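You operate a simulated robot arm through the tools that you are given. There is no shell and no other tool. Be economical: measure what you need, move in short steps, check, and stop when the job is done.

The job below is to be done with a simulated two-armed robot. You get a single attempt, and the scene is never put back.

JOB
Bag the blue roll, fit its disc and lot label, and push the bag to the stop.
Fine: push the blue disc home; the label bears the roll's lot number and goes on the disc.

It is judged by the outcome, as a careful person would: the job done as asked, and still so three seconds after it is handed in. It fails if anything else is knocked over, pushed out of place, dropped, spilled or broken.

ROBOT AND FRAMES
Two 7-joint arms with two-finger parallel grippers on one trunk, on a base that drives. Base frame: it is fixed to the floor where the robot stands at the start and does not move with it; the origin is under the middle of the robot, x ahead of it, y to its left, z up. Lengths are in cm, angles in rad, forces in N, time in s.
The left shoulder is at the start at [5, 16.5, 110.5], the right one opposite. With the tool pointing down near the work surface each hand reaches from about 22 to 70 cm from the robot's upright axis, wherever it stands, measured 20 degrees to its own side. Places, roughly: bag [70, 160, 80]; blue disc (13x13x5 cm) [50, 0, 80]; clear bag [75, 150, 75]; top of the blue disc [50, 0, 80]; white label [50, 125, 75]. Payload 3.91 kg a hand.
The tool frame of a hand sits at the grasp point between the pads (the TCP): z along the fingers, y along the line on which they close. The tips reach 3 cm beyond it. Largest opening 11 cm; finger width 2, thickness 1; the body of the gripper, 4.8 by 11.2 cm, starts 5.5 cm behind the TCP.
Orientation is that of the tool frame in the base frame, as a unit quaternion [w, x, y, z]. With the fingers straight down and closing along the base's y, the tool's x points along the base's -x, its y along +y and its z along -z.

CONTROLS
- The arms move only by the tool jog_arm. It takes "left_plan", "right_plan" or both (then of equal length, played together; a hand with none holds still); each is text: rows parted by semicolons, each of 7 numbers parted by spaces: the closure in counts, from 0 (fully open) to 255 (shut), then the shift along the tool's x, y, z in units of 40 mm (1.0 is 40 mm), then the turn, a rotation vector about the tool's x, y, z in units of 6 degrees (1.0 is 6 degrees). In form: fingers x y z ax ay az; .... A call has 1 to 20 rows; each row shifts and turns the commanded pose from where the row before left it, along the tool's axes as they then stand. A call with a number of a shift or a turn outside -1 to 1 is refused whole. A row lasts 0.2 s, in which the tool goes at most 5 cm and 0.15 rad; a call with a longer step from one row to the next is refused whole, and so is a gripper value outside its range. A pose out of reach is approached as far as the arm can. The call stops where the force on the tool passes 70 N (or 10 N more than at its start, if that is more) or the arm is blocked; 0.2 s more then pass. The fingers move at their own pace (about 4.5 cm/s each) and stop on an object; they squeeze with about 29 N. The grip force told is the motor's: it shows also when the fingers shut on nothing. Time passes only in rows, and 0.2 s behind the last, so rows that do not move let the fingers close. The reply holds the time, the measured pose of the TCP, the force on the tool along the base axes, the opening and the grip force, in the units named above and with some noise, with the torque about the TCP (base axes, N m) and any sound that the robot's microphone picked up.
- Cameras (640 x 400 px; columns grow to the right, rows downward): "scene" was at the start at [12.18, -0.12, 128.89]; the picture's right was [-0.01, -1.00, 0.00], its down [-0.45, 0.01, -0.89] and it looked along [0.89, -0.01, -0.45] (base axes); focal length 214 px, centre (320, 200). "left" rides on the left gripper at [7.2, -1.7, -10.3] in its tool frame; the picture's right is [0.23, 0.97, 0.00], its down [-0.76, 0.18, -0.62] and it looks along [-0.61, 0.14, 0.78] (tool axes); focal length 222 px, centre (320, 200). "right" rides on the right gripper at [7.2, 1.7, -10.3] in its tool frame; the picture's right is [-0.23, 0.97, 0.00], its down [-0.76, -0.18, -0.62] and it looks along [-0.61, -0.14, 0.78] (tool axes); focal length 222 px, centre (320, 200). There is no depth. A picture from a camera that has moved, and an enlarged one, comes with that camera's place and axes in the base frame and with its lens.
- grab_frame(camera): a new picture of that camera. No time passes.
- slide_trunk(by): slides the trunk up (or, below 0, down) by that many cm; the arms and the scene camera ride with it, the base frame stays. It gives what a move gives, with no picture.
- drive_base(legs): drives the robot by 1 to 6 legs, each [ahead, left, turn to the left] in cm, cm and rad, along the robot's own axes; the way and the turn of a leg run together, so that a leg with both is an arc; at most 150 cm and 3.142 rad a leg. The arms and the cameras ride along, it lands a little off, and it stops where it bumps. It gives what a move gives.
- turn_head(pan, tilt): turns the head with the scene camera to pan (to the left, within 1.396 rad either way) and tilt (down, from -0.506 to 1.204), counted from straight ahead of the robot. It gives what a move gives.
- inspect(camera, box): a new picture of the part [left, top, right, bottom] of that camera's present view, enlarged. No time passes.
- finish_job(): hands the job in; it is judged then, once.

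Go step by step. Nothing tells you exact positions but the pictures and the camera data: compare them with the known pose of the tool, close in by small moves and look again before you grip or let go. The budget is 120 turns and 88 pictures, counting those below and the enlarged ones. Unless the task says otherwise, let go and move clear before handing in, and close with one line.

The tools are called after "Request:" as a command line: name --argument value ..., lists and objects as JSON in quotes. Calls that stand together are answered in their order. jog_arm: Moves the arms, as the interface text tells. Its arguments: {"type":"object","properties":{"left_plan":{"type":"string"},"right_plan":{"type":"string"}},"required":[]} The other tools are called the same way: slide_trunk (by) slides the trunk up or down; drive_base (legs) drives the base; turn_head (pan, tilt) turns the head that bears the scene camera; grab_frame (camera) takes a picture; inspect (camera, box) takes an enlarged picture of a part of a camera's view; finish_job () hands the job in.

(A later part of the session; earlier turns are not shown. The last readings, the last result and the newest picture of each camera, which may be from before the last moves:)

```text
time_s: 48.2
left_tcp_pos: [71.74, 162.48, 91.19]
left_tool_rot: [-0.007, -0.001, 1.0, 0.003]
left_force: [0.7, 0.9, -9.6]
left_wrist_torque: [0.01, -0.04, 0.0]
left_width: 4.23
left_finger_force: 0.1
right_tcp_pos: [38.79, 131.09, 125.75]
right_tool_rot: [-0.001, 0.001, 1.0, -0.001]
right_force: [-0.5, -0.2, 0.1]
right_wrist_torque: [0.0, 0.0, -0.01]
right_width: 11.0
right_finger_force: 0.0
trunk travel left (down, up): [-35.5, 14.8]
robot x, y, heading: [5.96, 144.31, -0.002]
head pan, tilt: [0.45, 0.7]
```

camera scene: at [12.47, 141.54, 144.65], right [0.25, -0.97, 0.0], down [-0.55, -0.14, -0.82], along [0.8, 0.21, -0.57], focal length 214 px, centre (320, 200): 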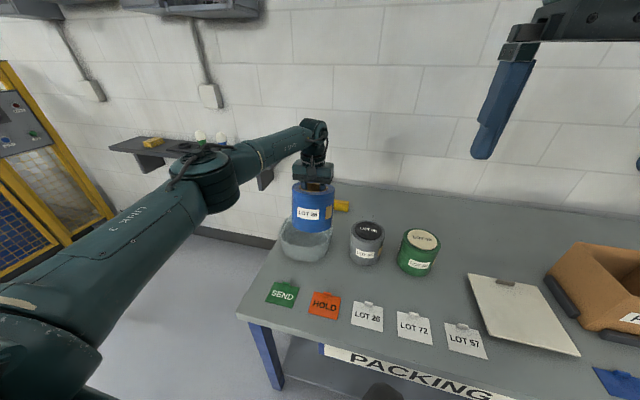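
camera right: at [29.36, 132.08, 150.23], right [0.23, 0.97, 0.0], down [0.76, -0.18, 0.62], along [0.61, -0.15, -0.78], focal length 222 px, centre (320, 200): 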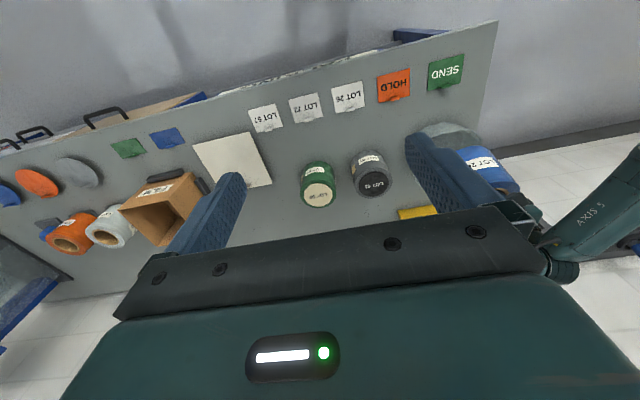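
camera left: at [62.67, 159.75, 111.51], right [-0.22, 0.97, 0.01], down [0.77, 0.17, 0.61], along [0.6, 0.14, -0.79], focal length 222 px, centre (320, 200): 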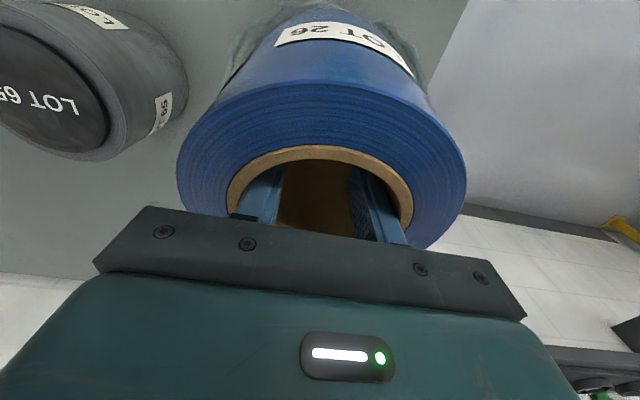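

Request:
jog_arm --left_plan "0 0 0 0.12 0 0 0;0 0 0 0.12 0 0 0;0 0 0 0 0 0 0"

Request:
jog_arm --left_plan "0 0 0 0.1 0 0 0;0 0 0 0.1 0 0 0;0 0 0 0 0 0 0"

```text
time_s: 49.0
left_tcp_pos: [71.69, 162.39, 90.49]
left_tool_rot: [-0.005, 0.0, 1.0, 0.003]
left_force: [-2.5, 0.4, -0.4]
left_wrist_torque: [0.02, -0.29, 0.02]
left_width: 4.3
left_finger_force: 0.0
right_tcp_pos: [38.68, 131.05, 125.77]
right_tool_rot: [0.0, 0.001, 1.0, 0.001]
right_force: [-0.4, 0.8, 0.6]
right_wrist_torque: [-0.02, 0.0, 0.01]
right_width: 10.98
right_finger_force: 0.1
trunk travel left (down, up): [-35.5, 14.8]
robot x, y, heading: [6.26, 144.59, -0.003]
head pan, tilt: [0.45, 0.7]
```

```text
time_s: 49.8
left_tcp_pos: [71.58, 162.34, 89.95]
left_tool_rot: [-0.003, -0.001, 1.0, 0.004]
left_force: [-1.7, -0.6, 16.0]
left_wrist_torque: [0.05, -0.05, 0.01]
left_width: 4.34
left_finger_force: 0.0
right_tcp_pos: [38.51, 130.93, 125.94]
right_tool_rot: [0.002, 0.001, 1.0, 0.002]
right_force: [0.2, -0.9, -0.7]
right_wrist_torque: [0.03, -0.02, 0.01]
right_width: 10.99
right_finger_force: 0.1
trunk travel left (down, up): [-35.5, 14.8]
robot x, y, heading: [5.85, 144.36, 0.0]
head pan, tilt: [0.45, 0.7]
```

The roll stands on the bag floor. I narrow the fingers and withdraw straight up.

Request:
jog_arm --left_plan "150 0 0 0 0 0 0;215 0 0 0 0 0 0;225 0 0 0 0 0 0;225 0 0 0 0 0 0;225 0 0 -0.3 0 0 0;225 0 0 -0.6 0 0 0;225 0 0 -0.8 0 0 0;225 0 0 -0.8 0 0 0;225 0 0 -0.5 0 0 0;225 0 0 0 0 0 0"

Request:
inspect --camera "scene" --box '[200, 100, 460, 300]'

Request:
grab_frame --camera "left"

```text
time_s: 52.0
left_tcp_pos: [71.64, 162.54, 98.43]
left_tool_rot: [-0.006, -0.001, 1.0, 0.004]
left_force: [-0.9, 0.4, 0.2]
left_wrist_torque: [-0.02, -0.01, -0.03]
left_width: 1.28
left_finger_force: 0.1
left hand out of reach, approached as far as the arm can: row 8
right_tcp_pos: [38.77, 131.01, 125.85]
right_tool_rot: [0.001, 0.001, 1.0, 0.001]
right_force: [-0.3, 0.1, -0.5]
right_wrist_torque: [0.02, 0.0, 0.0]
right_width: 11.02
right_finger_force: 0.1
trunk travel left (down, up): [-35.5, 14.8]
robot x, y, heading: [6.08, 144.16, 0.001]
head pan, tilt: [0.45, 0.7]
```

```text
2.00 times, centred on (330, 200) of scene
camera zoom: at [16.75, 147.95, 129.8], right [0.43, -0.9, 0.0], down [-0.58, -0.28, -0.76], along [0.69, 0.33, -0.64], focal length 429 px, centre (300, 200)
```

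zoom: 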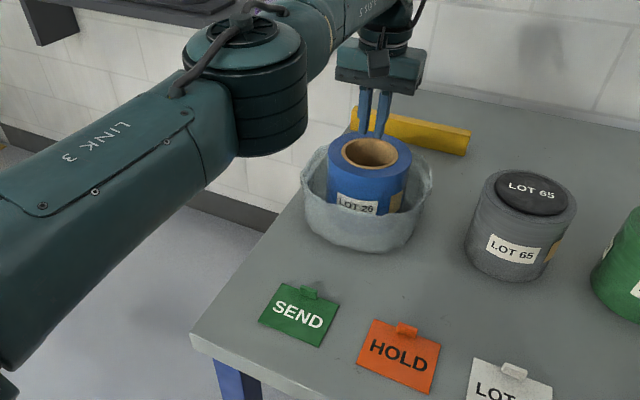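

```text
50 pictures are left
camera left: at [64.59, 160.68, 108.92], right [-0.23, 0.97, 0.01], down [0.77, 0.17, 0.61], along [0.6, 0.15, -0.79], focal length 222 px, centre (320, 200)
```

left: 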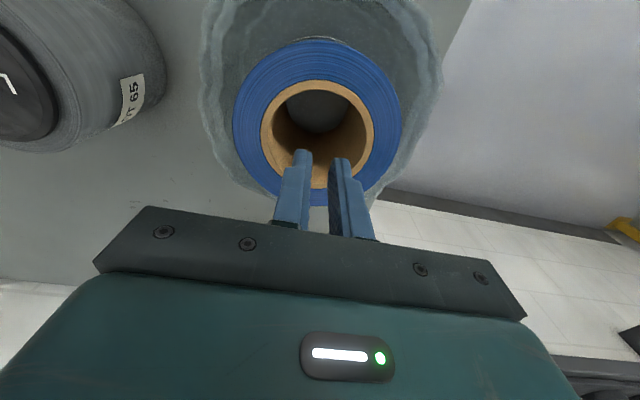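

The roll stands centred in the bag. Now for the blue disc: I raise the trunk, back off a little and drive right.

Request:
slide_trunk --by 14

Request:
drive_base --legs '[[-7, 0, 0], [0, -80, 0], [0, -78, 0]]'

Request:
turn_head --pan 0.3 --tilt 0.75

Request:
grab_frame --camera "left"

Request:
grab_frame --camera "scene"

```text
time_s: 53.7
left_tcp_pos: [71.58, 162.49, 112.45]
left_tool_rot: [-0.006, -0.001, 1.0, 0.004]
left_force: [-0.4, 0.2, -0.6]
left_wrist_torque: [0.0, -0.01, 0.01]
left_width: 1.3
left_finger_force: 0.0
right_tcp_pos: [38.65, 130.96, 139.8]
right_tool_rot: [0.001, 0.0, 1.0, 0.0]
right_force: [0.7, -0.5, -0.6]
right_wrist_torque: [0.02, 0.0, 0.0]
right_width: 11.0
right_finger_force: 0.0
trunk travel left (down, up): [-49.5, 0.8]
robot x, y, heading: [5.93, 143.92, -0.005]
head pan, tilt: [0.45, 0.7]
```

```text
time_s: 62.4
left_tcp_pos: [62.15, 3.89, 112.47]
left_tool_rot: [-0.006, 0.012, 1.0, 0.003]
left_force: [0.0, -0.1, -0.7]
left_wrist_torque: [0.0, 0.0, 0.01]
left_width: 1.3
left_finger_force: 0.1
right_tcp_pos: [28.4, -26.82, 139.85]
right_tool_rot: [0.0, 0.014, 1.0, 0.001]
right_force: [0.5, -0.6, -0.1]
right_wrist_torque: [0.03, 0.0, 0.04]
right_width: 10.98
right_finger_force: 0.0
trunk travel left (down, up): [-49.5, 0.8]
robot x, y, heading: [-3.66, -12.84, -0.028]
head pan, tilt: [0.45, 0.7]
```

```text
time_s: 63.1
left_tcp_pos: [62.07, 4.0, 112.47]
left_tool_rot: [-0.006, 0.012, 1.0, 0.004]
left_force: [-1.0, 0.0, -0.3]
left_wrist_torque: [-0.02, 0.0, -0.01]
left_width: 1.29
left_finger_force: 0.0
right_tcp_pos: [28.31, -26.92, 139.88]
right_tool_rot: [0.002, 0.014, 1.0, 0.0]
right_force: [0.0, -0.6, -0.1]
right_wrist_torque: [0.02, -0.02, 0.02]
right_width: 10.99
right_finger_force: 0.1
trunk travel left (down, up): [-49.5, 0.8]
robot x, y, heading: [-4.08, -12.84, -0.024]
head pan, tilt: [0.3, 0.75]
```

```text
49 pictures are left
camera left: at [54.96, 2.19, 122.9], right [-0.2, 0.98, 0.01], down [0.77, 0.16, 0.61], along [0.6, 0.13, -0.79], focal length 222 px, centre (320, 200)
```

left: 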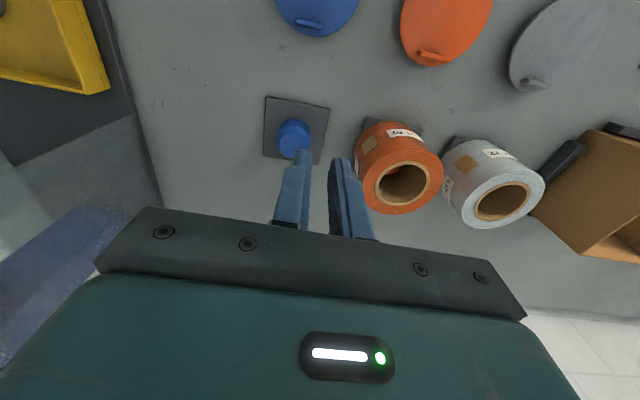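

```text
48 pictures are left
camera scene: at [7.03, -10.58, 143.38], right [0.27, -0.96, 0.0], down [-0.66, -0.18, -0.73], along [0.7, 0.2, -0.68], focal length 214 px, centre (320, 200)
```

scene: 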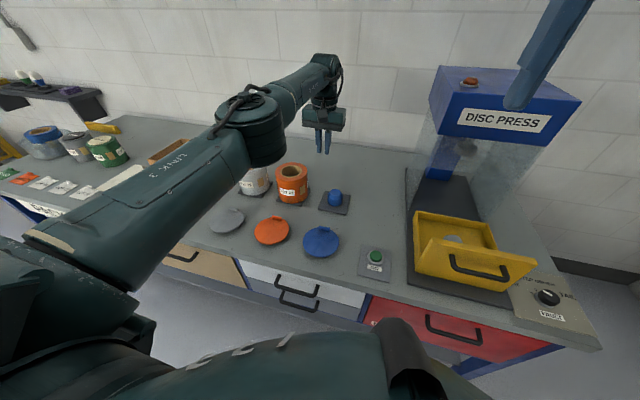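

The tab of the blue disc lies at about [54.9, 0.7, 84.5], long along y. I turn the left hand 90° so the fingers close across it.

Request:
jog_arm --left_plan "200 0 0 0 0 0 1;200 0 0 0 0 0 1;200 0 0 0 0 0 1;200 0 0 0 0 0 1;200 0 0 0 0 0 1;200 0 0 0 0 0 1;200 0 0 0 0 0 1;200 0 0 0 0 0 1;200 0 0 0 0 0 1;200 0 0 0 0 0 1;200 0 0 0 0 0 1;200 0 0 0 0 0 1;200 0 0 0 0 0 1;200 0 0 0 0 0 1;200 0 0 0 0 0 0.8;200 0 0 0 0 0 0"

```text
time_s: 66.5
left_tcp_pos: [58.52, 5.82, 110.46]
left_tool_rot: [-0.005, 0.183, 0.983, 0.002]
left_force: [0.8, 0.2, 0.0]
left_wrist_torque: [0.02, 0.01, 0.01]
left_width: 2.36
left_finger_force: 0.1
left hand out of reach, approached as far as the arm can: row 2, 3, 4, 5, 6, 7, 8, 9, 10, 11, 12, 13, 14, 15
right_tcp_pos: [28.34, -26.92, 139.84]
right_tool_rot: [0.001, 0.014, 1.0, 0.001]
right_force: [-0.1, 0.3, 0.0]
right_wrist_torque: [0.02, -0.02, 0.0]
right_width: 10.99
right_finger_force: 0.0
trunk travel left (down, up): [-49.5, 0.8]
robot x, y, heading: [-3.95, -12.81, -0.027]
head pan, tilt: [0.3, 0.75]
```

Rotation was limited because the arm is nearly stretched out; I pull the hand in first, then turn.

Request:
jog_arm --left_plan "200 0.6 -0.3 0.3 0 0 0;200 0.6 -0.3 0.3 0 0 0;200 0.6 -0.3 0.3 0 0 0;200 0 0 0 0 0 1;200 0 0 0 0 0 1;200 0 0 0 0 0 1;200 0 0 0 0 0 1;200 0 0 0 0 0 1;200 0 0 0 0 0 1;200 0 0 0 0 0 1;200 0 0 0 0 0 1;200 0 0 0 0 0 1;200 0 0 0 0 0 1;200 0 0 0 0 0 1;200 0 0 0 0 0 0.5;200 0 0 0 0 0 0"

```text
time_s: 69.9
left_tcp_pos: [50.51, 5.27, 106.98]
left_tool_rot: [-0.006, 0.333, 0.943, 0.002]
left_force: [-0.3, -0.5, -1.0]
left_wrist_torque: [0.01, 0.0, -0.01]
left_width: 2.38
left_finger_force: 0.0
left hand out of reach, approached as far as the arm can: row 7, 8, 9, 10, 11, 12, 13, 14, 15
right_tcp_pos: [28.28, -26.88, 139.85]
right_tool_rot: [0.001, 0.014, 1.0, 0.0]
right_force: [0.4, 0.0, -0.1]
right_wrist_torque: [-0.01, 0.02, -0.01]
right_width: 10.98
right_finger_force: 0.1
trunk travel left (down, up): [-49.5, 0.8]
robot x, y, heading: [-4.19, -12.72, -0.031]
head pan, tilt: [0.3, 0.75]
```

That direction hits a wrist limit at 39°; I turn the other way instead.

Request:
jog_arm --left_plan "200 0 0 0 0 0 -1;200 0 0 0 0 0 -1;200 0 0 0 0 0 -1;200 0 0 0 0 0 -1;200 0 0 0 0 0 -1;200 0 0 0 0 0 -1;200 0 0 0 0 0 -1;200 0 0 0 0 0 -1;200 0 0 0 0 0 -1;200 0 0 0 0 0 -1;200 0 0 0 0 0 -1;200 0 0 0 0 0 -1;200 0 0 0 0 0 -1;200 0 0 0 0 0 -1;200 0 0 0 0 0 -1;200 0 0 0 0 0 -1;200 0 0 0 0 0 -1;200 0 0 0 0 0 -1;200 0 0 0 0 0 -1;200 0 0 0 0 0 -1"

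```text
time_s: 74.1
left_tcp_pos: [50.38, 5.26, 106.81]
left_tool_rot: [-0.002, -0.65, 0.76, 0.006]
left_force: [0.0, -0.2, -0.2]
left_wrist_torque: [-0.01, 0.02, 0.0]
left_width: 2.4
left_finger_force: 0.1
right_tcp_pos: [28.3, -26.83, 139.7]
right_tool_rot: [0.001, 0.014, 1.0, 0.001]
right_force: [0.6, -0.1, 0.8]
right_wrist_torque: [-0.02, -0.01, 0.0]
right_width: 10.99
right_finger_force: 0.0
trunk travel left (down, up): [-49.5, 0.8]
robot x, y, heading: [-3.73, -12.68, -0.025]
head pan, tilt: [0.3, 0.75]
```

Request:
jog_arm --left_plan "120 0 0 0.3 0 0 -1;120 0 0 0.3 0 0 -0.5;120 0.38 -0.38 0.4 0 0 0;120 0.38 -0.38 0.4 0 0 0;120 0.38 -0.38 0.4 0 0 0;120 0 0 0.4 0 0 0;120 0 0 0 0 0 0"

Request:
grab_frame --camera "left"

Request:
inspect --camera "scene" --box '[220, 150, 400, 290]'

```text
time_s: 75.7
left_tcp_pos: [54.94, 0.66, 98.04]
left_tool_rot: [-0.002, -0.707, 0.708, 0.006]
left_force: [-0.7, 0.0, 0.0]
left_wrist_torque: [0.01, 0.01, 0.03]
left_width: 5.81
left_finger_force: 0.0
right_tcp_pos: [28.36, -26.85, 139.84]
right_tool_rot: [0.001, 0.015, 1.0, 0.001]
right_force: [-1.0, 0.1, -0.2]
right_wrist_torque: [-0.02, -0.02, 0.03]
right_width: 11.01
right_finger_force: 0.1
trunk travel left (down, up): [-49.5, 0.8]
robot x, y, heading: [-3.73, -12.82, -0.024]
head pan, tilt: [0.3, 0.75]
```

```text
47 pictures are left
camera left: at [56.71, -6.75, 108.38], right [-0.97, -0.23, 0.01], down [-0.17, 0.76, 0.63], along [-0.15, 0.61, -0.78], focal length 222 px, centre (320, 200)
```

left: 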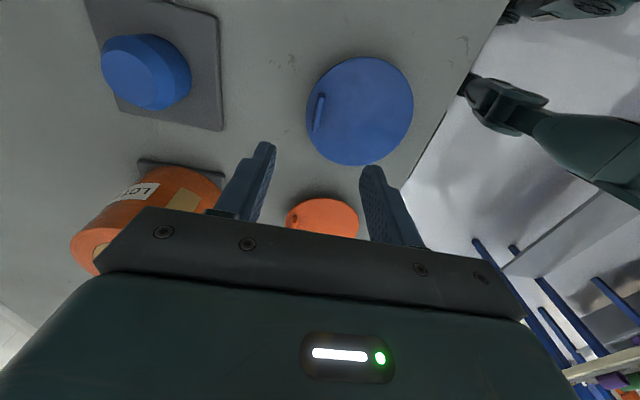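

```text
2.86 times, centred on (310, 220) of scene
camera zoom: at [7.03, -10.62, 143.38], right [0.27, -0.96, 0.0], down [-0.66, -0.18, -0.73], along [0.7, 0.2, -0.68], focal length 613 px, centre (349, 143)
```

zoom: 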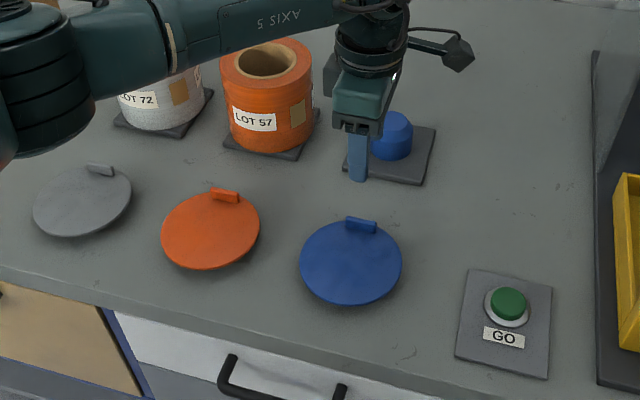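

The hand is aligned over the tab. I descend to just above disc height and look.

Request:
jog_arm --left_plan "120 0 0 0.6 0 0 0;120 0 0 0.6 0 0 0;120 0 0 0.6 0 0 0;120 0 0 0.6 0 0 0;120 0 0 0.3 0 0 0;120 0 0 0 0 0 0"

Request:
grab_frame --camera "left"

Request:
inspect --camera "scene" --box '[260, 180, 380, 280]'

```text
time_s: 77.1
left_tcp_pos: [54.95, 0.78, 87.28]
left_tool_rot: [0.001, 0.707, -0.707, -0.005]
left_force: [0.5, 0.3, 1.3]
left_wrist_torque: [-0.01, -0.01, 0.03]
left_width: 5.83
left_finger_force: 0.1
right_tcp_pos: [28.38, -26.7, 139.61]
right_tool_rot: [0.0, 0.014, 1.0, 0.0]
right_force: [-0.3, -0.2, 0.5]
right_wrist_torque: [-0.02, 0.01, 0.0]
right_width: 11.01
right_finger_force: 0.1
trunk travel left (down, up): [-49.5, 0.8]
robot x, y, heading: [-4.07, -12.61, -0.026]
head pan, tilt: [0.3, 0.75]
```

```text
45 pictures are left
camera left: at [56.8, -6.62, 97.64], right [-0.97, -0.23, 0.01], down [-0.17, 0.76, 0.63], along [-0.15, 0.61, -0.78], focal length 222 px, centre (320, 200)
```

left: 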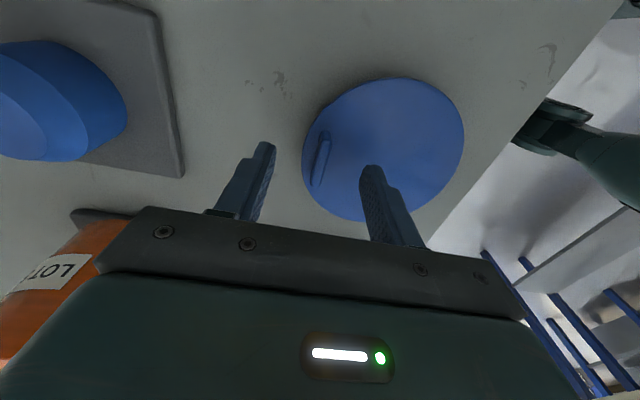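

```text
4.00 times, centred on (320, 230) of scene
camera zoom: at [7.03, -10.59, 143.38], right [0.27, -0.96, 0.0], down [-0.66, -0.18, -0.73], along [0.7, 0.2, -0.68], focal length 858 px, centre (320, 80)
```

zoom: 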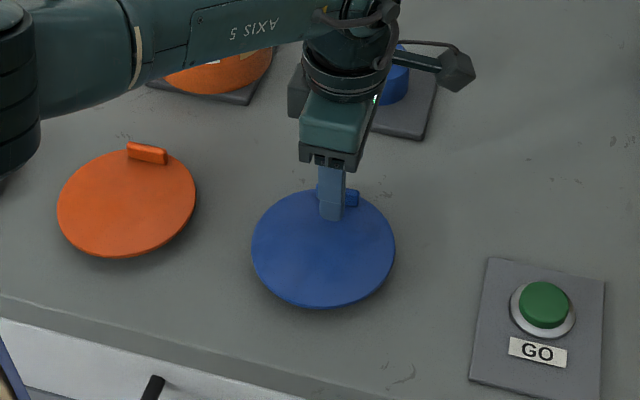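

The tab sits at z≈83, y≈1.0, so I go down a bit further, watching the force.

Request:
jog_arm --left_plan "150 -0.06 0.03 0.12 0 0 0;150 0 0 0.12 0 0 0;150 0 0 0.1 0 0 0;150 0 0 0 0 0 0"

Request:
inspect --camera "left" --box '[200, 60, 480, 260]'

```text
time_s: 78.1
left_tcp_pos: [54.75, 1.13, 85.94]
left_tool_rot: [0.002, 0.707, -0.707, -0.007]
left_force: [-0.3, 0.0, -0.3]
left_wrist_torque: [-0.01, 0.02, 0.0]
left_width: 4.51
left_finger_force: 0.0
right_tcp_pos: [28.34, -26.87, 139.74]
right_tool_rot: [0.001, 0.013, 1.0, 0.001]
right_force: [0.3, 0.0, -0.1]
right_wrist_torque: [-0.02, -0.03, 0.03]
right_width: 11.0
right_finger_force: 0.1
trunk travel left (down, up): [-49.5, 0.8]
robot x, y, heading: [-4.12, -12.51, -0.03]
head pan, tilt: [0.3, 0.75]
```

```text
2.00 times, centred on (340, 160) of left
camera zoom: at [56.58, -6.34, 96.22], right [-0.97, -0.23, 0.01], down [-0.17, 0.76, 0.63], along [-0.15, 0.61, -0.78], focal length 444 px, centre (280, 280)
```

zoom: 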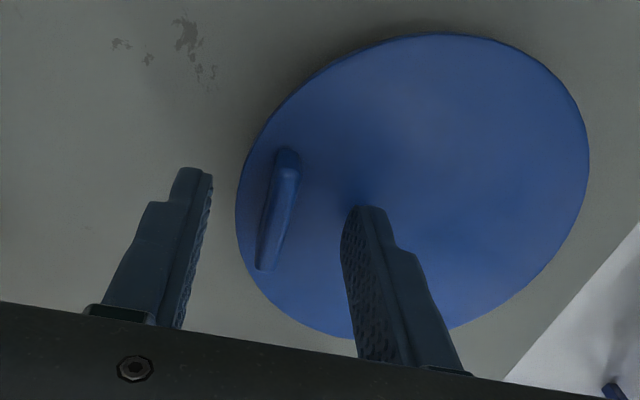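

The tab is centred between the fingertips. I go down slightly more and close.

Request:
jog_arm --left_plan "150 0 0 0.08 0 0 0;150 0 0 0.08 0 0 0;150 0 0 0 0 0 0"

```text
time_s: 78.9
left_tcp_pos: [54.71, 0.95, 85.31]
left_tool_rot: [-0.001, -0.706, 0.708, 0.005]
left_force: [-1.0, 1.3, 5.9]
left_wrist_torque: [-0.05, 0.16, 0.01]
left_width: 4.56
left_finger_force: 0.0
right_tcp_pos: [28.19, -26.86, 139.92]
right_tool_rot: [0.001, 0.014, 1.0, 0.001]
right_force: [0.4, 0.2, 0.1]
right_wrist_torque: [0.01, -0.03, -0.03]
right_width: 10.98
right_finger_force: 0.2
trunk travel left (down, up): [-49.5, 0.8]
robot x, y, heading: [-3.98, -13.0, -0.028]
head pan, tilt: [0.3, 0.75]
```

The tips touch the disc surface (z≈82.3). I back off 2 mm and grip the tab.

Request:
jog_arm --left_plan "150 0 0 -0.04 0 0 0;255 0 0 0 0 0 0;255 0 0 0 0 0 0;255 0 0 0 0 0 0;255 0 0 0 0 0 0;255 0 0 0 0 0 0"

Request:
inspect --camera "left" --box '[200, 60, 480, 260]'

```text
time_s: 80.3
left_tcp_pos: [54.76, 1.15, 85.42]
left_tool_rot: [-0.001, -0.707, 0.707, 0.005]
left_force: [0.1, 0.8, -0.7]
left_wrist_torque: [0.01, -0.03, 0.03]
left_width: 0.74
left_finger_force: 29.0
right_tcp_pos: [28.19, -26.75, 139.79]
right_tool_rot: [0.001, 0.014, 1.0, 0.0]
right_force: [0.5, 0.5, -0.4]
right_wrist_torque: [0.02, -0.02, 0.0]
right_width: 11.01
right_finger_force: 0.0
trunk travel left (down, up): [-49.5, 0.8]
robot x, y, heading: [-4.2, -12.78, -0.03]
head pan, tilt: [0.3, 0.75]
```

```text
2.00 times, centred on (340, 160) of left
camera zoom: at [56.6, -6.36, 95.71], right [-0.97, -0.23, 0.01], down [-0.17, 0.76, 0.63], along [-0.15, 0.61, -0.78], focal length 444 px, centre (280, 280)
```

zoom: 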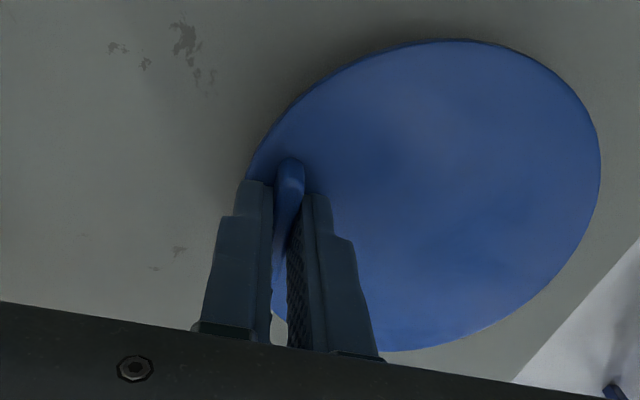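

Gripped with the tab 0.74 cm thick. I lift and view how the disc hangs.

Request:
jog_arm --left_plan "255 0 0 -0.2 0 0 0;255 0 0 -0.4 0 0 0;255 0 0 -0.7 0 0 0;255 0 0 -0.7 0 0 0;255 0 0 -0.7 0 0 0;255 0 0 -0.7 0 0 0;255 0 0 -0.7 0 0 0;255 0 0 -0.7 0 0 0;255 0 0 0 0 0 0"

Request:
grab_frame --camera "left"

Request:
inspect --camera "scene" --box '[200, 80, 440, 260]'

```text
time_s: 82.3
left_tcp_pos: [54.71, 0.9, 104.59]
left_tool_rot: [-0.002, -0.706, 0.708, 0.006]
left_force: [0.4, -0.1, -0.3]
left_wrist_torque: [0.0, -0.04, 0.0]
left_width: 0.72
left_finger_force: 28.8
right_tcp_pos: [28.2, -26.94, 139.8]
right_tool_rot: [0.001, 0.014, 1.0, 0.0]
right_force: [-0.3, -0.4, 0.3]
right_wrist_torque: [0.01, 0.01, -0.01]
right_width: 11.03
right_finger_force: 0.1
trunk travel left (down, up): [-49.5, 0.8]
robot x, y, heading: [-3.83, -12.8, -0.026]
head pan, tilt: [0.3, 0.75]
```

```text
41 pictures are left
camera left: at [56.61, -6.55, 114.95], right [-0.97, -0.23, 0.01], down [-0.17, 0.76, 0.63], along [-0.15, 0.61, -0.78], focal length 222 px, centre (320, 200)
```

left: 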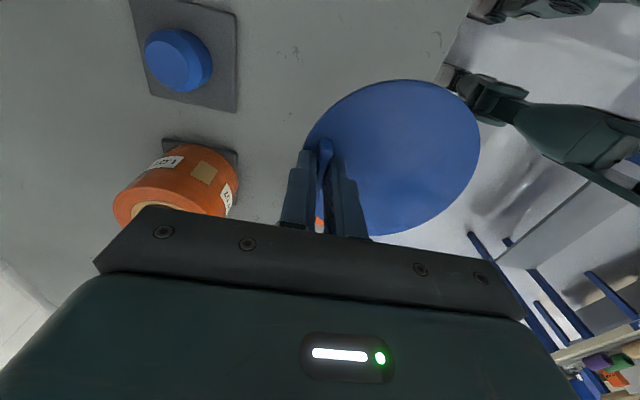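

```text
2.22 times, centred on (320, 170) of scene
camera zoom: at [7.06, -10.58, 143.38], right [0.27, -0.96, 0.0], down [-0.66, -0.18, -0.73], along [0.7, 0.2, -0.68], focal length 477 px, centre (320, 267)
```

zoom: 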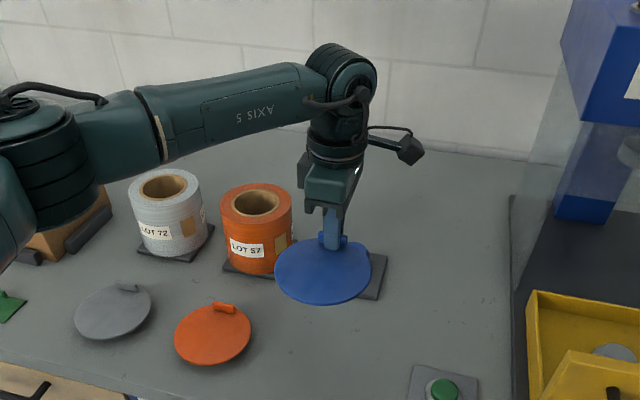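

The disc hangs level, its centre about 4.5 cm from the grip point. I turn the hand back by 90°, then drive to the bag.

Request:
jog_arm --left_plan "255 0 0 0 0 0 1;255 0 0 0 0 0 1;255 0 0 0 0 0 1;255 0 0 0 0 0 1;255 0 0 0 0 0 1;255 0 0 0 0 0 1;255 0 0 0 0 0 1;255 0 0 0 0 0 1;255 0 0 0 0 0 1;255 0 0 0 0 0 1;255 0 0 0 0 0 1;255 0 0 0 0 0 1;255 0 0 0 0 0 1;255 0 0 0 0 0 1;255 0 0 0 0 0 1;255 0 0 -0.5 0 0 0;255 0 0 0 0 0 0"

Request:
drive_base --legs '[[0, 0, 0.026], [0, 78, 0], [0, 76, 0]]'

Request:
turn_head --pan 0.35 --tilt 0.7

Request:
grab_frame --camera "scene"

Request:
grab_frame --camera "left"

```text
time_s: 85.9
left_tcp_pos: [54.82, 0.79, 106.53]
left_tool_rot: [-0.005, 0.002, 1.0, 0.003]
left_force: [0.0, 0.4, -0.9]
left_wrist_torque: [-0.03, -0.01, 0.0]
left_width: 0.73
left_finger_force: 29.5
right_tcp_pos: [28.34, -26.86, 139.79]
right_tool_rot: [0.001, 0.015, 1.0, 0.0]
right_force: [0.4, -0.5, 0.4]
right_wrist_torque: [0.03, 0.01, -0.01]
right_width: 11.01
right_finger_force: 0.1
trunk travel left (down, up): [-49.5, 0.8]
robot x, y, heading: [-4.14, -12.52, -0.033]
head pan, tilt: [0.3, 0.75]
```

```text
time_s: 94.1
left_tcp_pos: [55.57, 156.01, 106.68]
left_tool_rot: [-0.005, -0.01, 1.0, 0.004]
left_force: [-0.1, 0.1, -0.8]
left_wrist_torque: [-0.04, -0.01, 0.0]
left_width: 0.69
left_finger_force: 28.5
right_tcp_pos: [29.54, 127.78, 139.77]
right_tool_rot: [0.0, 0.003, 1.0, 0.0]
right_force: [0.5, -0.2, 0.4]
right_wrist_torque: [0.01, 0.0, 0.01]
right_width: 10.99
right_finger_force: 0.0
trunk travel left (down, up): [-49.5, 0.8]
robot x, y, heading: [-2.89, 140.99, -0.008]
head pan, tilt: [0.3, 0.75]
```

```text
time_s: 94.8
left_tcp_pos: [55.52, 155.97, 106.62]
left_tool_rot: [-0.005, -0.011, 1.0, 0.003]
left_force: [-0.7, -0.4, -1.4]
left_wrist_torque: [-0.06, 0.0, 0.02]
left_width: 0.72
left_finger_force: 29.5
right_tcp_pos: [29.48, 127.64, 139.77]
right_tool_rot: [0.001, 0.004, 1.0, 0.001]
right_force: [0.0, -0.2, 0.0]
right_wrist_torque: [0.01, 0.0, 0.0]
right_width: 11.0
right_finger_force: 0.1
trunk travel left (down, up): [-49.5, 0.8]
robot x, y, heading: [-3.1, 141.18, -0.005]
head pan, tilt: [0.351, 0.7]
```

```text
39 pictures are left
camera scene: at [8.0, 143.99, 143.8], right [0.34, -0.94, 0.0], down [-0.61, -0.22, -0.76], along [0.72, 0.26, -0.64], focal length 214 px, centre (320, 200)
```

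scene: 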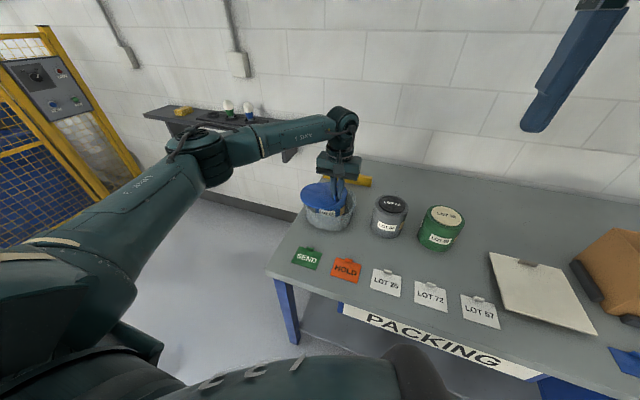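

```text
38 pictures are left
camera left: at [48.44, 153.93, 117.01], right [-0.25, 0.97, 0.01], down [0.76, 0.19, 0.62], along [0.6, 0.16, -0.79], focal length 222 px, centre (320, 200)
```

left: 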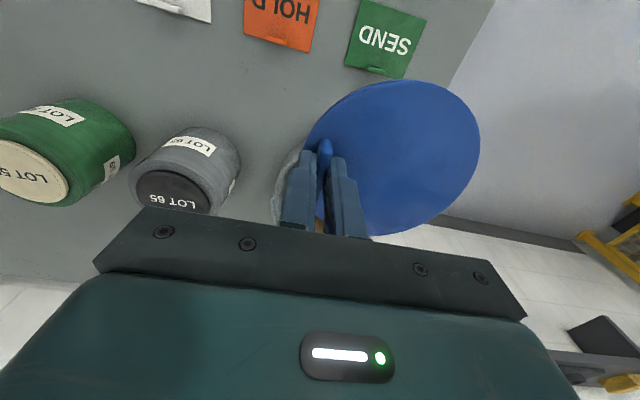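

The disc is unchanged in the grip. I drive ahead and then bring the disc centre over the roll (target TCP about [71.9, 157.9]).

Request:
drive_base --legs '[[9.5, 1.6, 0]]'

```text
time_s: 95.9
left_tcp_pos: [64.95, 157.5, 106.57]
left_tool_rot: [-0.006, -0.01, 1.0, 0.003]
left_force: [0.8, -0.6, -0.7]
left_wrist_torque: [-0.02, -0.03, 0.0]
left_width: 0.7
left_finger_force: 29.4
right_tcp_pos: [38.95, 129.33, 139.81]
right_tool_rot: [0.002, 0.003, 1.0, 0.001]
right_force: [0.5, 0.0, -0.4]
right_wrist_torque: [0.01, 0.0, -0.01]
right_width: 10.99
right_finger_force: 0.1
trunk travel left (down, up): [-49.5, 0.8]
robot x, y, heading: [6.32, 142.98, -0.001]
head pan, tilt: [0.351, 0.7]
```

Request:
jog_arm --left_plan "255 -0.58 0.03 0 0 0 0;255 -0.58 0.03 0 0 0 0;255 -0.58 0.04 0 0 0 0;255 0 0 0.5 0 0 0;255 0 0 0 0 0 0"

Request:
inspect --camera "scene" --box '[220, 120, 420, 260]'

Request:
grab_frame --camera "left"

```text
time_s: 97.1
left_tcp_pos: [71.75, 158.09, 104.61]
left_tool_rot: [-0.005, -0.01, 1.0, 0.003]
left_force: [-0.5, 0.2, -1.2]
left_wrist_torque: [-0.04, -0.01, 0.0]
left_width: 0.72
left_finger_force: 28.8
right_tcp_pos: [38.82, 129.22, 139.77]
right_tool_rot: [0.0, 0.003, 1.0, 0.001]
right_force: [0.7, -0.4, -0.8]
right_wrist_torque: [-0.01, 0.02, -0.03]
right_width: 11.02
right_finger_force: 0.0
trunk travel left (down, up): [-49.5, 0.8]
robot x, y, heading: [6.55, 142.94, -0.005]
head pan, tilt: [0.351, 0.7]
```

```text
2.86 times, centred on (320, 190) of scene
camera zoom: at [17.34, 145.49, 143.81], right [0.34, -0.94, 0.0], down [-0.61, -0.22, -0.77], along [0.72, 0.26, -0.64], focal length 613 px, centre (320, 229)
```

zoom: 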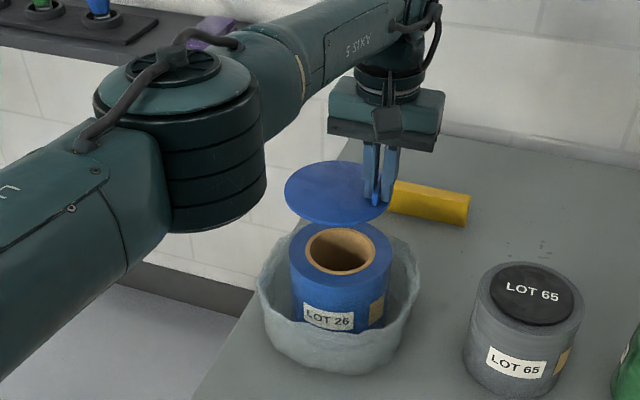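

```text
36 pictures are left
camera left: at [64.68, 156.05, 114.99], right [-0.25, 0.97, 0.01], down [0.76, 0.19, 0.62], along [0.6, 0.16, -0.79], focal length 222 px, centre (320, 200)
```

left: 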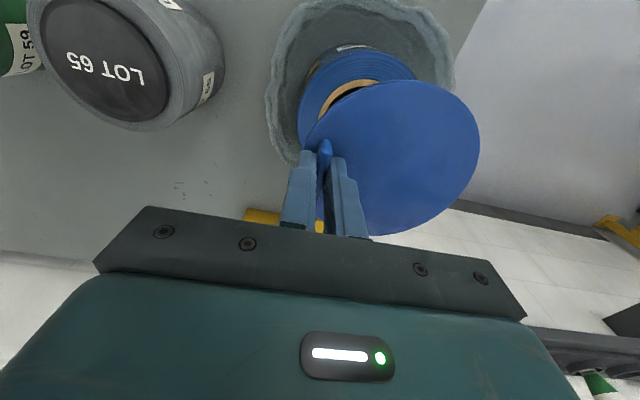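

The disc centre is within about 0.6 cm of the core's; I correct y by −0.5 and descend to just above contact (the disc's plug is about 1.7 cm deep).

Request:
jog_arm --left_plan "255 -0.02 -0.13 0.3 0 0 0;255 0 0 0.4 0 0 0;255 0 0 0.4 0 0 0;255 0 0 0.3 0 0 0;255 0 0 0 0 0 0"

Request:
inspect --camera "scene" --box '[250, 140, 390, 240]'

```text
time_s: 98.3
left_tcp_pos: [71.12, 157.84, 99.02]
left_tool_rot: [-0.006, -0.011, 1.0, 0.003]
left_force: [-0.2, -0.8, -1.0]
left_wrist_torque: [-0.04, 0.03, -0.02]
left_width: 0.71
left_finger_force: 29.1
left hand out of reach, approached as far as the arm can: row 2, 4
right_tcp_pos: [38.89, 129.26, 139.81]
right_tool_rot: [0.001, 0.003, 1.0, 0.001]
right_force: [1.2, 0.5, -0.2]
right_wrist_torque: [0.01, 0.0, 0.01]
right_width: 10.99
right_finger_force: 0.1
trunk travel left (down, up): [-49.5, 0.8]
robot x, y, heading: [6.23, 142.78, -0.005]
head pan, tilt: [0.351, 0.7]
```

```text
4.00 times, centred on (320, 190) of scene
camera zoom: at [17.35, 145.55, 143.8], right [0.34, -0.94, 0.0], down [-0.61, -0.22, -0.76], along [0.72, 0.26, -0.64], focal length 858 px, centre (320, 240)
```

zoom: 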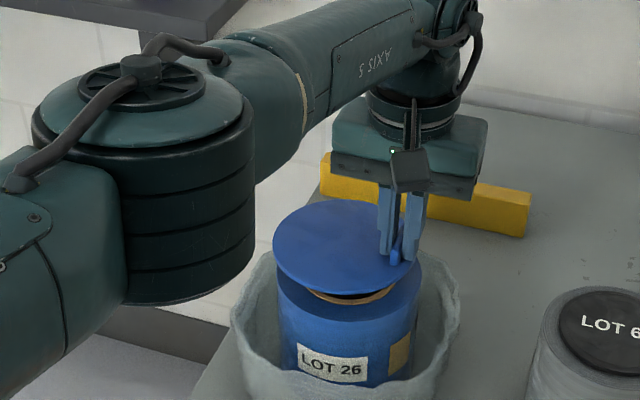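

Reach is limited this low with the trunk up, so I lift the hand 8 cm and lower the trunk by 8 cm instead.

Request:
jog_arm --left_plan "255 0 0 -0.5 0 0 0;255 0 0 -0.5 0 0 0;255 0 0 -0.5 0 0 0;255 -0.1 0 -0.4 0 0 0;255 -0.1 0 0 0 0 0"

Request:
slide_trunk --by -7.5

Request:
inspect --camera "scene" --box '[250, 140, 390, 240]'

```text
time_s: 99.5
left_tcp_pos: [71.86, 157.77, 106.51]
left_tool_rot: [-0.005, -0.011, 1.0, 0.004]
left_force: [-0.7, 0.1, -1.1]
left_wrist_torque: [-0.05, 0.0, 0.01]
left_width: 0.69
left_finger_force: 29.4
right_tcp_pos: [38.85, 129.21, 139.77]
right_tool_rot: [0.001, 0.002, 1.0, 0.001]
right_force: [-0.3, -0.2, -0.1]
right_wrist_torque: [0.03, -0.01, 0.02]
right_width: 11.01
right_finger_force: 0.0
trunk travel left (down, up): [-49.5, 0.8]
robot x, y, heading: [6.49, 142.84, -0.005]
head pan, tilt: [0.351, 0.7]
```

```text
time_s: 100.6
left_tcp_pos: [71.88, 157.85, 99.04]
left_tool_rot: [-0.004, -0.011, 1.0, 0.004]
left_force: [-1.2, -0.1, -1.3]
left_wrist_torque: [-0.04, -0.01, -0.01]
left_width: 0.72
left_finger_force: 29.3
right_tcp_pos: [38.85, 129.28, 132.28]
right_tool_rot: [0.001, 0.002, 1.0, 0.001]
right_force: [0.2, 0.1, 0.1]
right_wrist_torque: [0.03, 0.02, -0.02]
right_width: 11.03
right_finger_force: 0.2
trunk travel left (down, up): [-42.0, 8.3]
robot x, y, heading: [6.26, 142.56, -0.01]
head pan, tilt: [0.351, 0.7]
```

```text
4.00 times, centred on (320, 190) of scene
camera zoom: at [17.33, 145.55, 136.31], right [0.34, -0.94, 0.0], down [-0.61, -0.22, -0.77], along [0.72, 0.26, -0.64], focal length 858 px, centre (320, 240)
```

zoom: 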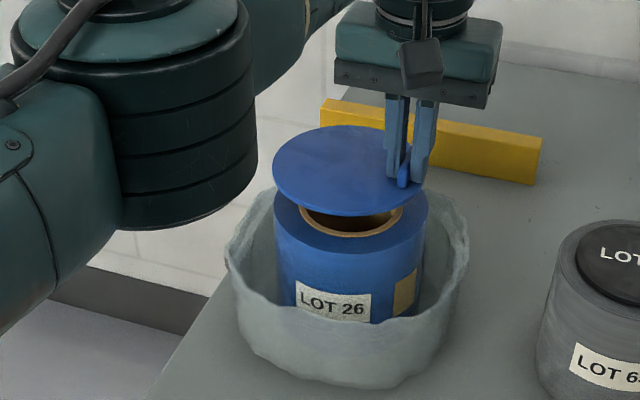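

The disc is about 0.4 cm off to the left/far side. I correct and lower onto the core gently.

Request:
jog_arm --left_plan "255 0.08 -0.13 0 0 0 0;255 0 0 0.1 0 0 0;255 0 0 0.1 0 0 0;255 0 0 0 0 0 0"

Request:
inspect --camera "scene" --box '[250, 140, 390, 240]'

```text
time_s: 101.6
left_tcp_pos: [71.59, 157.36, 98.17]
left_tool_rot: [-0.004, -0.009, 1.0, 0.003]
left_force: [0.3, 0.0, -1.4]
left_wrist_torque: [-0.06, 0.01, 0.02]
left_width: 0.73
left_finger_force: 28.8
right_tcp_pos: [38.96, 129.31, 132.31]
right_tool_rot: [0.001, 0.002, 1.0, 0.001]
right_force: [0.4, -0.5, 0.6]
right_wrist_torque: [-0.01, 0.01, 0.02]
right_width: 10.99
right_finger_force: 0.0
trunk travel left (down, up): [-42.0, 8.3]
robot x, y, heading: [6.31, 142.72, -0.004]
head pan, tilt: [0.351, 0.7]
```

```text
4.00 times, centred on (320, 190) of scene
camera zoom: at [17.35, 145.54, 136.3], right [0.34, -0.94, 0.0], down [-0.61, -0.22, -0.76], along [0.72, 0.26, -0.64], focal length 858 px, centre (320, 240)
```

zoom: 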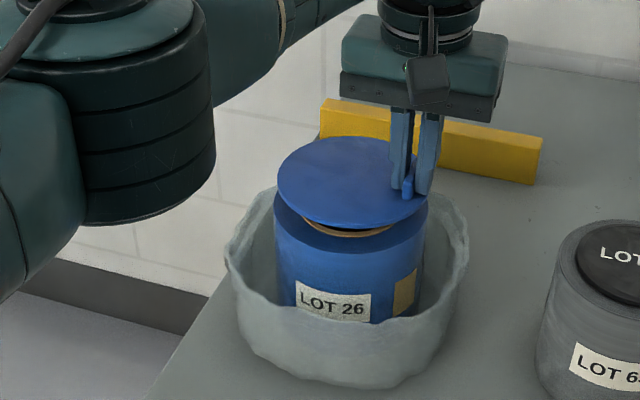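

The disc centre now matches the core. I continue down in small steps.

Request:
jog_arm --left_plan "255 0 0 0.1 0 0 0;255 0 0 0.1 0 0 0;255 0 0 0.1 0 0 0;255 0 0 0 0 0 0"

```text
time_s: 102.6
left_tcp_pos: [71.4, 157.39, 97.0]
left_tool_rot: [-0.004, -0.011, 1.0, 0.003]
left_force: [-0.2, 0.2, -1.8]
left_wrist_torque: [-0.06, 0.0, 0.0]
left_width: 0.69
left_finger_force: 28.9
right_tcp_pos: [38.91, 129.25, 132.28]
right_tool_rot: [0.0, 0.003, 1.0, 0.0]
right_force: [0.5, 0.3, -0.6]
right_wrist_torque: [-0.03, -0.02, 0.0]
right_width: 11.02
right_finger_force: 0.0
trunk travel left (down, up): [-42.0, 8.3]
robot x, y, heading: [6.41, 142.51, -0.012]
head pan, tilt: [0.351, 0.7]
```

Request:
jog_arm --left_plan "255 -0.04 0 0.1 0 0 0;255 0 0 0.08 0 0 0;255 0 0 0 0 0 0"

Request:
jog_arm --left_plan "255 0 0 0.08 0 0 0;255 0 0 0.08 0 0 0;255 0 0 0 0 0 0"

Request:
inspect --camera "scene" --box '[250, 140, 390, 240]'

```text
time_s: 103.4
left_tcp_pos: [71.69, 157.37, 96.19]
left_tool_rot: [-0.005, -0.011, 1.0, 0.004]
left_force: [-3.0, -0.2, -1.1]
left_wrist_torque: [-0.1, 0.15, 0.11]
left_width: 0.74
left_finger_force: 28.9
right_tcp_pos: [38.88, 129.21, 132.3]
right_tool_rot: [0.001, 0.002, 1.0, 0.0]
right_force: [-0.3, 0.4, 0.9]
right_wrist_torque: [0.01, -0.06, 0.01]
right_width: 11.0
right_finger_force: 0.0
trunk travel left (down, up): [-42.0, 8.3]
robot x, y, heading: [6.2, 142.57, -0.006]
head pan, tilt: [0.351, 0.7]
```

```text
time_s: 104.2
left_tcp_pos: [71.57, 157.32, 96.11]
left_tool_rot: [0.0, -0.009, 1.0, 0.004]
left_force: [2.5, -2.6, 23.3]
left_wrist_torque: [0.29, -0.21, 0.06]
left_width: 0.73
left_finger_force: 28.4
right_tcp_pos: [38.65, 129.21, 132.32]
right_tool_rot: [0.003, 0.002, 1.0, 0.0]
right_force: [-0.2, 0.1, -0.8]
right_wrist_torque: [0.03, 0.03, -0.01]
right_width: 11.0
right_finger_force: 0.1
trunk travel left (down, up): [-42.0, 8.3]
robot x, y, heading: [6.64, 142.67, -0.012]
head pan, tilt: [0.351, 0.7]
```

```text
4.00 times, centred on (320, 190) of scene
camera zoom: at [17.12, 145.45, 136.36], right [0.34, -0.94, 0.0], down [-0.6, -0.22, -0.77], along [0.72, 0.26, -0.64], focal length 858 px, centre (320, 240)
```

zoom: 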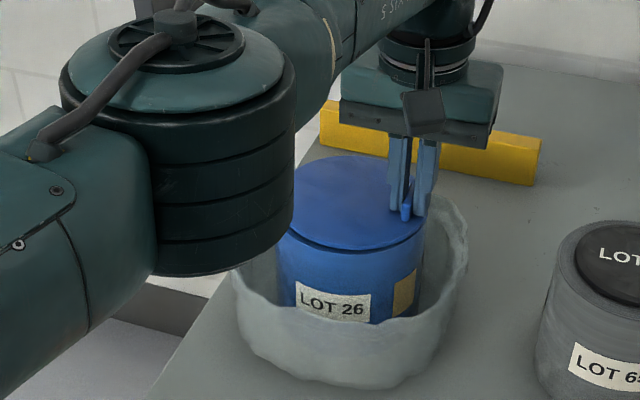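

The disc is in the core with 23 N resistance. I let go of the tab, rise, move over the disc's centre with shut fingers to push it home.

Request:
jog_arm --left_plan "200 0 0 0 0 0 0;180 0 0 0 0 0 0;180 0 0 0 0 0 0;180 0 0 -0.3 0 0 0;180 0 0 -0.5 0 0 0;180 0 0 -0.4 0 0 0;255 0 0.6 0 0 0 0;255 0 0.6 0 0 0 0;255 0 0 0 0 0 0;255 0 0 0 0 0 0"

Request:
inspect --camera "scene" --box '[250, 140, 390, 240]'

Request:
grab_frame --camera "left"

```text
time_s: 106.4
left_tcp_pos: [71.75, 162.13, 100.48]
left_tool_rot: [-0.004, -0.01, 1.0, 0.003]
left_force: [0.1, 0.0, -0.1]
left_wrist_torque: [-0.04, -0.01, 0.02]
left_width: 0.02
left_finger_force: 28.6
right_tcp_pos: [38.82, 129.29, 132.34]
right_tool_rot: [0.002, 0.002, 1.0, 0.001]
right_force: [0.5, -0.1, 0.3]
right_wrist_torque: [0.0, 0.01, 0.01]
right_width: 11.03
right_finger_force: 0.1
trunk travel left (down, up): [-42.0, 8.3]
robot x, y, heading: [6.46, 142.79, -0.003]
head pan, tilt: [0.351, 0.7]
```

```text
4.00 times, centred on (320, 190) of scene
camera zoom: at [17.34, 145.55, 136.3], right [0.34, -0.94, 0.0], down [-0.61, -0.22, -0.76], along [0.72, 0.26, -0.64], focal length 858 px, centre (320, 240)
```

zoom: 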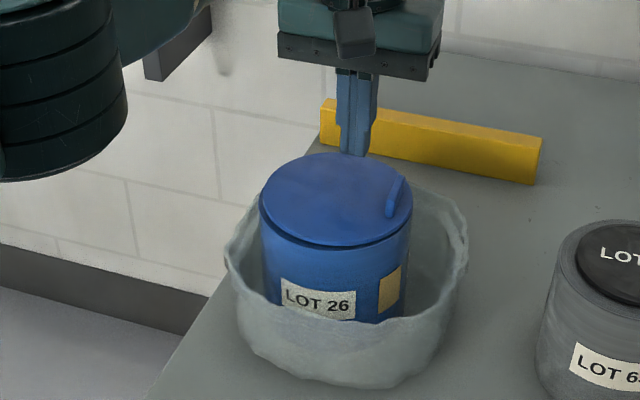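

```text
30 pictures are left
camera left: at [64.63, 160.15, 110.89], right [-0.25, 0.97, 0.01], down [0.76, 0.19, 0.62], along [0.6, 0.16, -0.79], focal length 222 px, centre (320, 200)
```

left: 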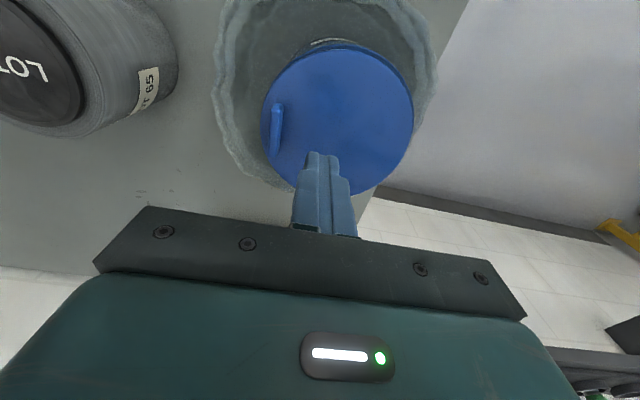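

The roll shifted about 1 cm within the bag as the tab was freed but stands well inside. I position over the disc centre (about [70.9, 163.4]) and press down.

Request:
jog_arm --left_plan "255 0.2 0.32 0.3 0 0 0;255 0 0 0.4 0 0 0;255 0 0 0.3 0 0 0;255 0 0 0.1 0 0 0;255 0 0 0 0 0 0"

```text
time_s: 107.6
left_tcp_pos: [70.82, 163.46, 96.24]
left_tool_rot: [-0.005, -0.01, 1.0, 0.003]
left_force: [0.4, 0.7, 2.4]
left_wrist_torque: [0.0, -0.03, -0.02]
left_width: 0.0
left_finger_force: 28.7
right_tcp_pos: [38.86, 129.27, 132.33]
right_tool_rot: [0.001, 0.002, 1.0, 0.001]
right_force: [0.2, -1.0, 0.1]
right_wrist_torque: [-0.05, 0.01, -0.02]
right_width: 11.0
right_finger_force: 0.1
trunk travel left (down, up): [-42.0, 8.3]
robot x, y, heading: [6.42, 142.45, -0.005]
head pan, tilt: [0.351, 0.7]
```

Contact at disc top z≈93.2. I push.

Request:
jog_arm --left_plan "255 0 0 0.1 0 0 0;255 0 0 0.1 0 0 0;255 0 0 0.1 0 0 0;255 0 0 0.1 0 0 0;255 0 0 0.1 0 0 0;255 0 0 0 0 0 0"

Request:
inspect --camera "scene" --box '[250, 140, 390, 240]'

```text
time_s: 109.0
left_tcp_pos: [71.35, 163.33, 96.08]
left_tool_rot: [0.011, -0.011, 1.0, 0.001]
left_force: [-5.4, 0.6, 32.1]
left_wrist_torque: [0.01, 0.18, 0.01]
left_width: 0.0
left_finger_force: 29.4
right_tcp_pos: [38.67, 129.18, 132.17]
right_tool_rot: [0.001, 0.003, 1.0, 0.001]
right_force: [0.5, -0.5, 0.0]
right_wrist_torque: [-0.04, 0.06, 0.01]
right_width: 11.01
right_finger_force: 0.0
trunk travel left (down, up): [-42.0, 8.3]
robot x, y, heading: [6.21, 142.85, -0.003]
head pan, tilt: [0.351, 0.7]
stopped in row 6 (left hand): the force on the tool passed its limit (the readings are from after the stop); the commanded pose is now the measured one
```

```text
4.00 times, centred on (320, 190) of scene
camera zoom: at [17.13, 145.48, 136.26], right [0.34, -0.94, 0.0], down [-0.6, -0.22, -0.77], along [0.72, 0.26, -0.64], focal length 858 px, centre (320, 240)
```

zoom: 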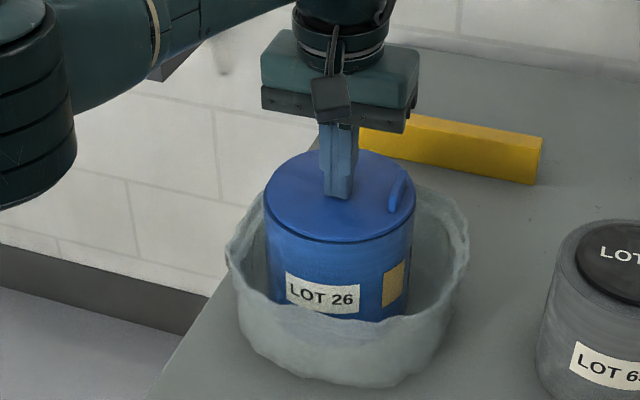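

It took over 70 N without giving further, and the gap has closed. I retreat and check the seam closely.

Request:
jog_arm --left_plan "255 0 0 -0.3 0 0.15 0;255 0 0 -0.6 0 0 0;255 0 0 -0.6 0 0 0;255 0 0 -0.6 0 0 0;255 0 0 0 0 0 0"

Request:
inspect --camera "scene" --box '[285, 160, 365, 220]'

```text
time_s: 110.2
left_tcp_pos: [71.22, 163.38, 103.77]
left_tool_rot: [-0.003, -0.011, 1.0, 0.002]
left_force: [0.7, -1.0, -0.8]
left_wrist_torque: [0.0, 0.01, -0.01]
left_width: 0.0
left_finger_force: 29.1
right_tcp_pos: [38.82, 129.33, 132.31]
right_tool_rot: [0.0, 0.003, 1.0, 0.001]
right_force: [0.3, 0.4, 0.0]
right_wrist_torque: [0.01, -0.02, -0.03]
right_width: 11.0
right_finger_force: 0.1
trunk travel left (down, up): [-42.0, 8.3]
robot x, y, heading: [6.42, 142.92, -0.003]
head pan, tilt: [0.351, 0.7]
```

```text
6.67 times, centred on (325, 190) of scene
camera zoom: at [17.36, 145.56, 136.3], right [0.34, -0.94, 0.0], down [-0.61, -0.22, -0.76], along [0.72, 0.26, -0.64], focal length 1430 px, centre (287, 267)
```

zoom: 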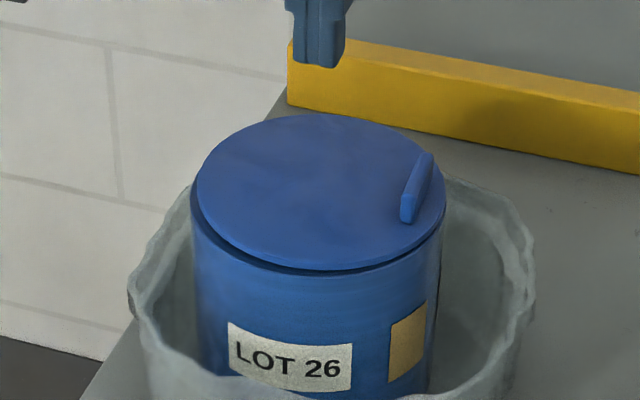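

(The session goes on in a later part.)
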